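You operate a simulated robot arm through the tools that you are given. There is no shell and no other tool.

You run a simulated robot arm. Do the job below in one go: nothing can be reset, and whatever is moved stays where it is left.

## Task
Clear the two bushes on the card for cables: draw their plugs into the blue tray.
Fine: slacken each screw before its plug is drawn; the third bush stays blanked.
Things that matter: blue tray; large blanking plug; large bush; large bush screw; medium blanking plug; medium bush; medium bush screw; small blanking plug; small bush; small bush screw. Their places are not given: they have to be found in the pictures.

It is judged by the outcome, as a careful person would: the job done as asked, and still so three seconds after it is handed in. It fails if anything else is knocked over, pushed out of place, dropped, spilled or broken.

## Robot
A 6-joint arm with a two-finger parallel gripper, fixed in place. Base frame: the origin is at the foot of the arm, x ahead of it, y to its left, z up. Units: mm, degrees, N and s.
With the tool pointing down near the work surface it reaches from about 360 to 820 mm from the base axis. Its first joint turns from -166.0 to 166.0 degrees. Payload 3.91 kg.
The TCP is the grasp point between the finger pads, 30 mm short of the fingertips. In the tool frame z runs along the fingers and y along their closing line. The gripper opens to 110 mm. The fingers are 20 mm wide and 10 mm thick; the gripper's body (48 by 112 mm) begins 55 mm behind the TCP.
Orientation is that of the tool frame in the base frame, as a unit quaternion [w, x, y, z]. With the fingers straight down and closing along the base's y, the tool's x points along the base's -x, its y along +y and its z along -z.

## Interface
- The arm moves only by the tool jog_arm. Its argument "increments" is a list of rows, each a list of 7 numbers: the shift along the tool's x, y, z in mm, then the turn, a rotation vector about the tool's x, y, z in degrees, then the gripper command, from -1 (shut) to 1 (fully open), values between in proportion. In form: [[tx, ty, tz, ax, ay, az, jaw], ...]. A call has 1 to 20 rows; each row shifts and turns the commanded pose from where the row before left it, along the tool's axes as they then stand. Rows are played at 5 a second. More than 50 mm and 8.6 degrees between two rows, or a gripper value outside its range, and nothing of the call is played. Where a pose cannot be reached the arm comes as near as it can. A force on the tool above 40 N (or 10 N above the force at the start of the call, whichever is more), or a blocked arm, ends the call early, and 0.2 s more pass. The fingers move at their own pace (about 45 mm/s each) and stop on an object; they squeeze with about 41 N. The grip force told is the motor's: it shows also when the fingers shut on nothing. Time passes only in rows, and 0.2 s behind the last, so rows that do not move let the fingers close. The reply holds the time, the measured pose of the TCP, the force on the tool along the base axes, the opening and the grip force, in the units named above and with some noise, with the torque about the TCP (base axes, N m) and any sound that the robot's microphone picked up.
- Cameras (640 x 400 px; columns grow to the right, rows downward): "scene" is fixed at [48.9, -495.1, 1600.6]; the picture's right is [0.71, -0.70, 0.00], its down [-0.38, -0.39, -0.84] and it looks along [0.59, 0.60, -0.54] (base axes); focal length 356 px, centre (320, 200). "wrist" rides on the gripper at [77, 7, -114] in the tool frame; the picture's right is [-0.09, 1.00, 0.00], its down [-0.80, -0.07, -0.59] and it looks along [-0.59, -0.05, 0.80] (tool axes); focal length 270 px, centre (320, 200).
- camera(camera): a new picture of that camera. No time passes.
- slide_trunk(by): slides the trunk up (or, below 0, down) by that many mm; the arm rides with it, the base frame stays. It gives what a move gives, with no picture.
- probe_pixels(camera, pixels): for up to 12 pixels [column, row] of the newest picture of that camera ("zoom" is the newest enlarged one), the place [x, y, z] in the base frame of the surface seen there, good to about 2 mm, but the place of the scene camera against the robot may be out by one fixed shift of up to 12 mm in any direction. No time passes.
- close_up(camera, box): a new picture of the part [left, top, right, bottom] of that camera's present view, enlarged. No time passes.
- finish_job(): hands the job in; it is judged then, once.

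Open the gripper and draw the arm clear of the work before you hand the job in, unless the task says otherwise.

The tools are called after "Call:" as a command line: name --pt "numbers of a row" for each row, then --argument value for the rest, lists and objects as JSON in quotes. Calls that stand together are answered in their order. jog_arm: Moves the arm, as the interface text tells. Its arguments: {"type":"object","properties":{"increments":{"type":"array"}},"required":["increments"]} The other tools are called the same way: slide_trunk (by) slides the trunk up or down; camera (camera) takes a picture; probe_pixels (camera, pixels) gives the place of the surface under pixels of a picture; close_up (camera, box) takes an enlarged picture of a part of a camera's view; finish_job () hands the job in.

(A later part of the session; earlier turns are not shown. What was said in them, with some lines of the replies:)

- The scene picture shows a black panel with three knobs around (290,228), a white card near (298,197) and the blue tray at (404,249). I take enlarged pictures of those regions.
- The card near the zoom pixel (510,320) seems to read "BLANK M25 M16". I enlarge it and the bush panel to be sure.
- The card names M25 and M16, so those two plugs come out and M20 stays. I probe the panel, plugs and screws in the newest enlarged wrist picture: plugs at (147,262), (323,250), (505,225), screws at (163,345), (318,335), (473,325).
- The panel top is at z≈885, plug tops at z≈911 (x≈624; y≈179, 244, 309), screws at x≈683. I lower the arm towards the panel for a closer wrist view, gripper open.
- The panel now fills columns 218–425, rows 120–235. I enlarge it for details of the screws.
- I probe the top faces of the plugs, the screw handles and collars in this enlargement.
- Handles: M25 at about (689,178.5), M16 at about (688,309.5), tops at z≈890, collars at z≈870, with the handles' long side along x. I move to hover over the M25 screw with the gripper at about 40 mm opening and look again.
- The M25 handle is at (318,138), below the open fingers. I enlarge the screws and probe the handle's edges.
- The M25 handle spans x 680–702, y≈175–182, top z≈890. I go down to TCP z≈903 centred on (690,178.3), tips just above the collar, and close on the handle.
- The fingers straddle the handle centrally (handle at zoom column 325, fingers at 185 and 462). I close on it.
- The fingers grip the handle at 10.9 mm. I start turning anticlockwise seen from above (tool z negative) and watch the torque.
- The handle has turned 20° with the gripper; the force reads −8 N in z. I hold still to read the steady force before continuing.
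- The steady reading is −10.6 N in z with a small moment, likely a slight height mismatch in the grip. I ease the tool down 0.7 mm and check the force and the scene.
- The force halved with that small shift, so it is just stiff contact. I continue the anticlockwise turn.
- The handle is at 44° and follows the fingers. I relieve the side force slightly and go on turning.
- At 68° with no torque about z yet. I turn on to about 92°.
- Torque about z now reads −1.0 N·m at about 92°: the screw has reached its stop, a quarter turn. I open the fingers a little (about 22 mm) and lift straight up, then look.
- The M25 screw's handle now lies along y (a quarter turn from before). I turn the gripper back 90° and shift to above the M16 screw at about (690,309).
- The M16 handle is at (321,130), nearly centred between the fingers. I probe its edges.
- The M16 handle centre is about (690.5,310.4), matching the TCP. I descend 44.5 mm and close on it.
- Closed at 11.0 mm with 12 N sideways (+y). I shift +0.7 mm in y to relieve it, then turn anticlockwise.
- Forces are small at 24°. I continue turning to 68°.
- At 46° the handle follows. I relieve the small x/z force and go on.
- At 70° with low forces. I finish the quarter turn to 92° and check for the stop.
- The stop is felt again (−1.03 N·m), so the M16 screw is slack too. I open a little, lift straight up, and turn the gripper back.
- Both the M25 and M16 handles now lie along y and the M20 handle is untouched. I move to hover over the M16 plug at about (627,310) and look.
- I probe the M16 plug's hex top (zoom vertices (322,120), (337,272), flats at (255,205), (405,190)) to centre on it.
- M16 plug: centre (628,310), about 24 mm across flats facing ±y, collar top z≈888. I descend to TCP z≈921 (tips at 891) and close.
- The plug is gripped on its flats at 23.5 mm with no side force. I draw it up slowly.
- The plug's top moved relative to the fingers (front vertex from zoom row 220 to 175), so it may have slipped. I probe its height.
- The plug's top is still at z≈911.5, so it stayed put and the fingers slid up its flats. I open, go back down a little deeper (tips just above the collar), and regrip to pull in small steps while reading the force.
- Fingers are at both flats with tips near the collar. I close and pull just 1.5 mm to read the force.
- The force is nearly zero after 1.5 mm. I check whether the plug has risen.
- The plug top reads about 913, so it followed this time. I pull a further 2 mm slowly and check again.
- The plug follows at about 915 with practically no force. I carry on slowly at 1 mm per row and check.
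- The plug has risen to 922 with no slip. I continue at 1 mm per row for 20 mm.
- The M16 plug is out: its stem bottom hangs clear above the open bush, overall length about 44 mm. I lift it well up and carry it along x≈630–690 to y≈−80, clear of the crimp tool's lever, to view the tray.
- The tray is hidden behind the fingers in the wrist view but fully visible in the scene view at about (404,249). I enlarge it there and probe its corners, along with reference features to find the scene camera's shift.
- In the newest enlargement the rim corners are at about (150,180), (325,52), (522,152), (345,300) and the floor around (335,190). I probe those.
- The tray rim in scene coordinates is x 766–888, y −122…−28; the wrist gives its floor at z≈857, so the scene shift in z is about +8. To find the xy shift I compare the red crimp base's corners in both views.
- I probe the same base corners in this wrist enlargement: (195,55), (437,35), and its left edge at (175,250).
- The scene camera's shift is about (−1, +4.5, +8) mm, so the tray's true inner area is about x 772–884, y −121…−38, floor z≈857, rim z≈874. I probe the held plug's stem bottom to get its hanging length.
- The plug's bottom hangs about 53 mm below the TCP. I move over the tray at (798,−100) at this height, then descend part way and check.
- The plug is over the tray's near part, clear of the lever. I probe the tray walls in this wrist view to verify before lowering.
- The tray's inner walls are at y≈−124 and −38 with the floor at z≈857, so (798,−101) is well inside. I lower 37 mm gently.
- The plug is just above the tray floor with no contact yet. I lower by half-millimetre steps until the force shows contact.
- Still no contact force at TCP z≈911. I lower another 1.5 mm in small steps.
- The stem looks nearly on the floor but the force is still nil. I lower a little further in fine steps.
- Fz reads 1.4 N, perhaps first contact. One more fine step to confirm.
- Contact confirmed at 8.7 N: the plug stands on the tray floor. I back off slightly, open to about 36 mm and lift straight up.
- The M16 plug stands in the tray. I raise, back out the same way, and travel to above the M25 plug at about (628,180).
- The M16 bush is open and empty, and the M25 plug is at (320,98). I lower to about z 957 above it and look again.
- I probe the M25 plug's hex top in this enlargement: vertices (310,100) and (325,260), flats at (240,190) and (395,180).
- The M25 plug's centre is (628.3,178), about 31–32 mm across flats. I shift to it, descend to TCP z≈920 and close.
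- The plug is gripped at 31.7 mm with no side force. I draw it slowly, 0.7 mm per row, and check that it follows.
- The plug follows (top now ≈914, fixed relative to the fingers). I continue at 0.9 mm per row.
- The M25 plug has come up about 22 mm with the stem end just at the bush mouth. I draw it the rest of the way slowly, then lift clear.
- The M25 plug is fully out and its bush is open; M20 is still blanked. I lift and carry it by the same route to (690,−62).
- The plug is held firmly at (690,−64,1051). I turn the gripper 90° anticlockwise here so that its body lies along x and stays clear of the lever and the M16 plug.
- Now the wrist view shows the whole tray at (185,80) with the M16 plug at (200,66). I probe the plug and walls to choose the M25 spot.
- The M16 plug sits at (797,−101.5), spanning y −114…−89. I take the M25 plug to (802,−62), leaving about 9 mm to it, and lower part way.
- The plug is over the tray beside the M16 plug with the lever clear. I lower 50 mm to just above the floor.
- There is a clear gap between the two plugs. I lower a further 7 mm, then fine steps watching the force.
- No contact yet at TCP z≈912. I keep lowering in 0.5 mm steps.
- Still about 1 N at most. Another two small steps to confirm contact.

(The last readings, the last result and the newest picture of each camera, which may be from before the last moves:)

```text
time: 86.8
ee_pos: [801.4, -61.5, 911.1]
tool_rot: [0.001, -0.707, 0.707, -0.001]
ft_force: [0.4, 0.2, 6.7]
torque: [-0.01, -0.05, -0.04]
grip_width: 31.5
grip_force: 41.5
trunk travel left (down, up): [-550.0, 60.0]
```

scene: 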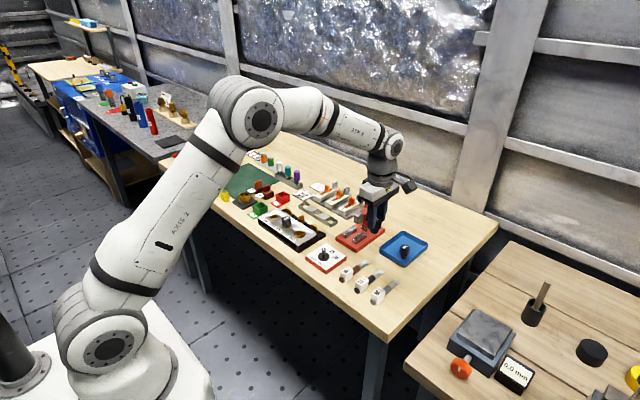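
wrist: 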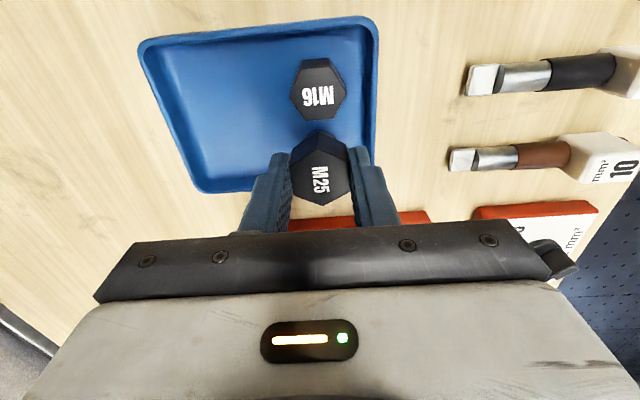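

Contact at 6.7 N: the M25 plug stands on the tray floor. I back off slightly, open to about 44 mm, and lift straight up.

Call:
jog_arm --pt "0 0 -0.5 0 0 0 -1" --pt "0 0 0 0 0 0 -0.35" --pt "0 0 0 0 0 0 -0.2" --pt "0 0 0 0 0 0 -0.2" --pt "0 0 0 0 0 0 -0.2" --pt "0 0 -5 0 0 0 -0.2" --pt "0 0 -10 0 0 0 -0.2" --pt "0 0 -15 0 0 0 -0.2" --pt "0 0 -20 0 0 0 -0.2" --pt "0 0 -25 0 0 0 -0.2" --pt "0 0 -25 0 0 0 -0.2" --pt "0 0 -25 0 0 0 -0.2" --pt "0 0 -15 0 0 0 -0.2" --pt "0 0 0 0 0 0 -0.2"

Call:
camera --camera "wrist"

Call:
close_up --camera "scene" --box '[370, 210, 450, 275]'

```text
time: 89.8
ee_pos: [801.8, -63.3, 1050.2]
tool_rot: [0.001, 0.707, -0.707, 0.0]
ft_force: [0.3, 0.7, -0.2]
torque: [0.02, 0.01, 0.0]
grip_width: 44.0
grip_force: 0.0
trunk travel left (down, up): [-550.0, 60.0]
```

```text
taken
```

wrist: 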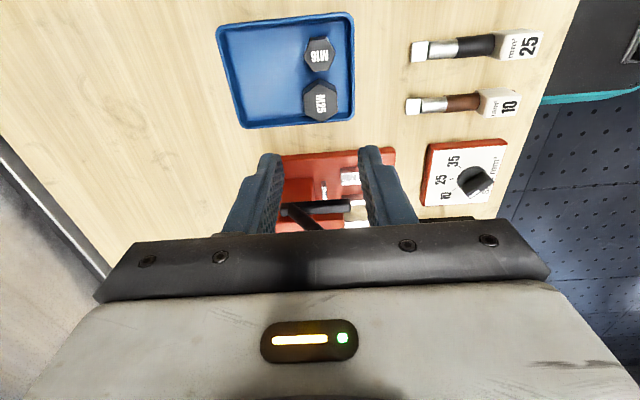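

```text
6.15 times, centred on (410, 242) of scene
```

zoom: 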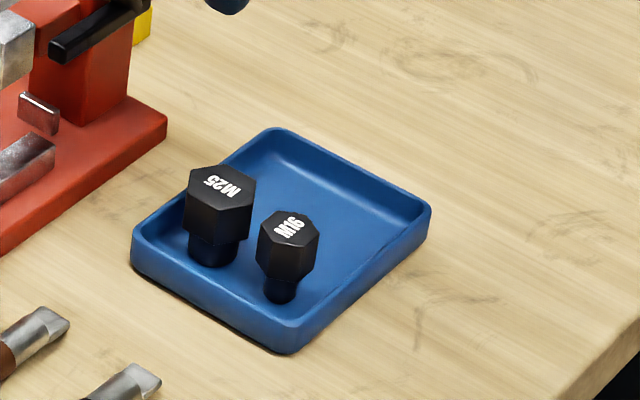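

Both plugs stand in the tray, separated. I draw the arm back to x≈690 and up, clear of the work, and check the panel.

Call:
jog_arm --pt "0 15 -10 0 0 0 0" --pt "0 25 -15 0 0 0 0" --pt "0 25 -20 0 0 0 0.3" --pt "0 25 -20 0 0 0 0.6" --pt "0 25 -20 0 0 0 1" --pt "0 25 -20 0 0 0 1" --pt "0 25 -20 0 0 0 1" --pt "0 15 -15 0 0 0 1" --pt "0 0 0 0 0 0 1"

Call:
camera --camera "scene"

Call:
close_up --camera "scene" --box '[240, 180, 440, 305]'

Call:
close_up --camera "scene" --box '[252, 195, 332, 250]'

```text
time: 91.8
ee_pos: [621.1, -62.6, 1191.1]
tool_rot: [-0.001, 0.707, -0.707, 0.0]
ft_force: [-0.1, 0.0, -0.3]
torque: [-0.01, -0.01, 0.01]
grip_width: 110.0
grip_force: 0.0
trunk travel left (down, up): [-550.0, 60.0]
```

```text
taken
```

scene: 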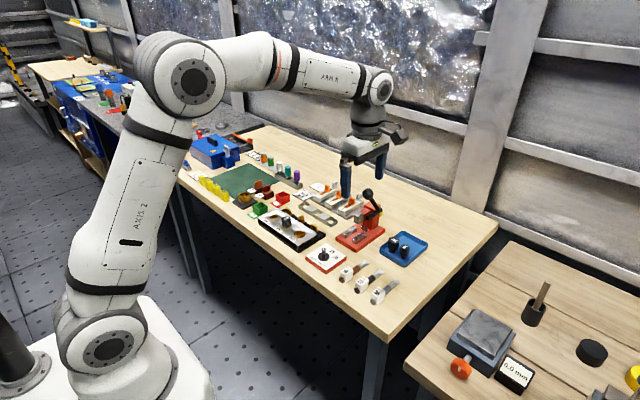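

```text
3.20 times, centred on (340, 242) of scene
```

zoom: 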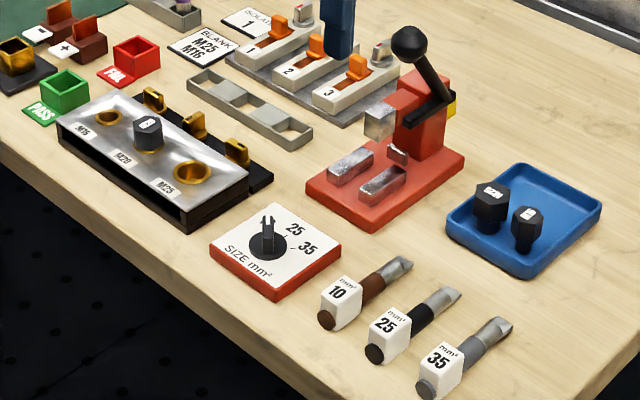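

```text
7.27 times, centred on (292, 222) of scene
```

zoom: 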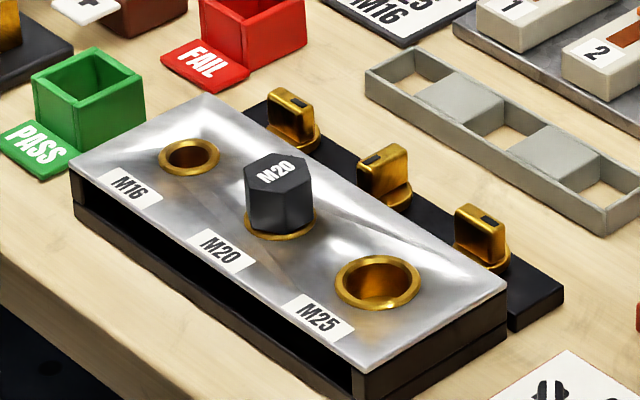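

The M16 and M25 bushes are empty with their screws slackened. M20 is still blanked with its screw untouched, both plugs stand in the blue tray, and the arm is clear with the gripper open. I hand the job in.

Call:
finish_job

```text
The job is handed in.
```

The M25 and M16 bushes named on the card are open for cables, and both plugs stand upright in the blue tray.

- **Screws:** I turned the M25 and M16 screws a quarter turn anticlockwise, each to its stop, before drawing the plugs.
- **M20:** I left its plug and screw alone, so it is still blanked.
- **M16 draw:** My first pull was too fast. The fingers slid up the plug and it stayed in the bush. I regripped and drew it slowly, and it came out cleanly.

In the last pictures nothing else had moved. I opened the gripper and drew the arm clear before handing in.
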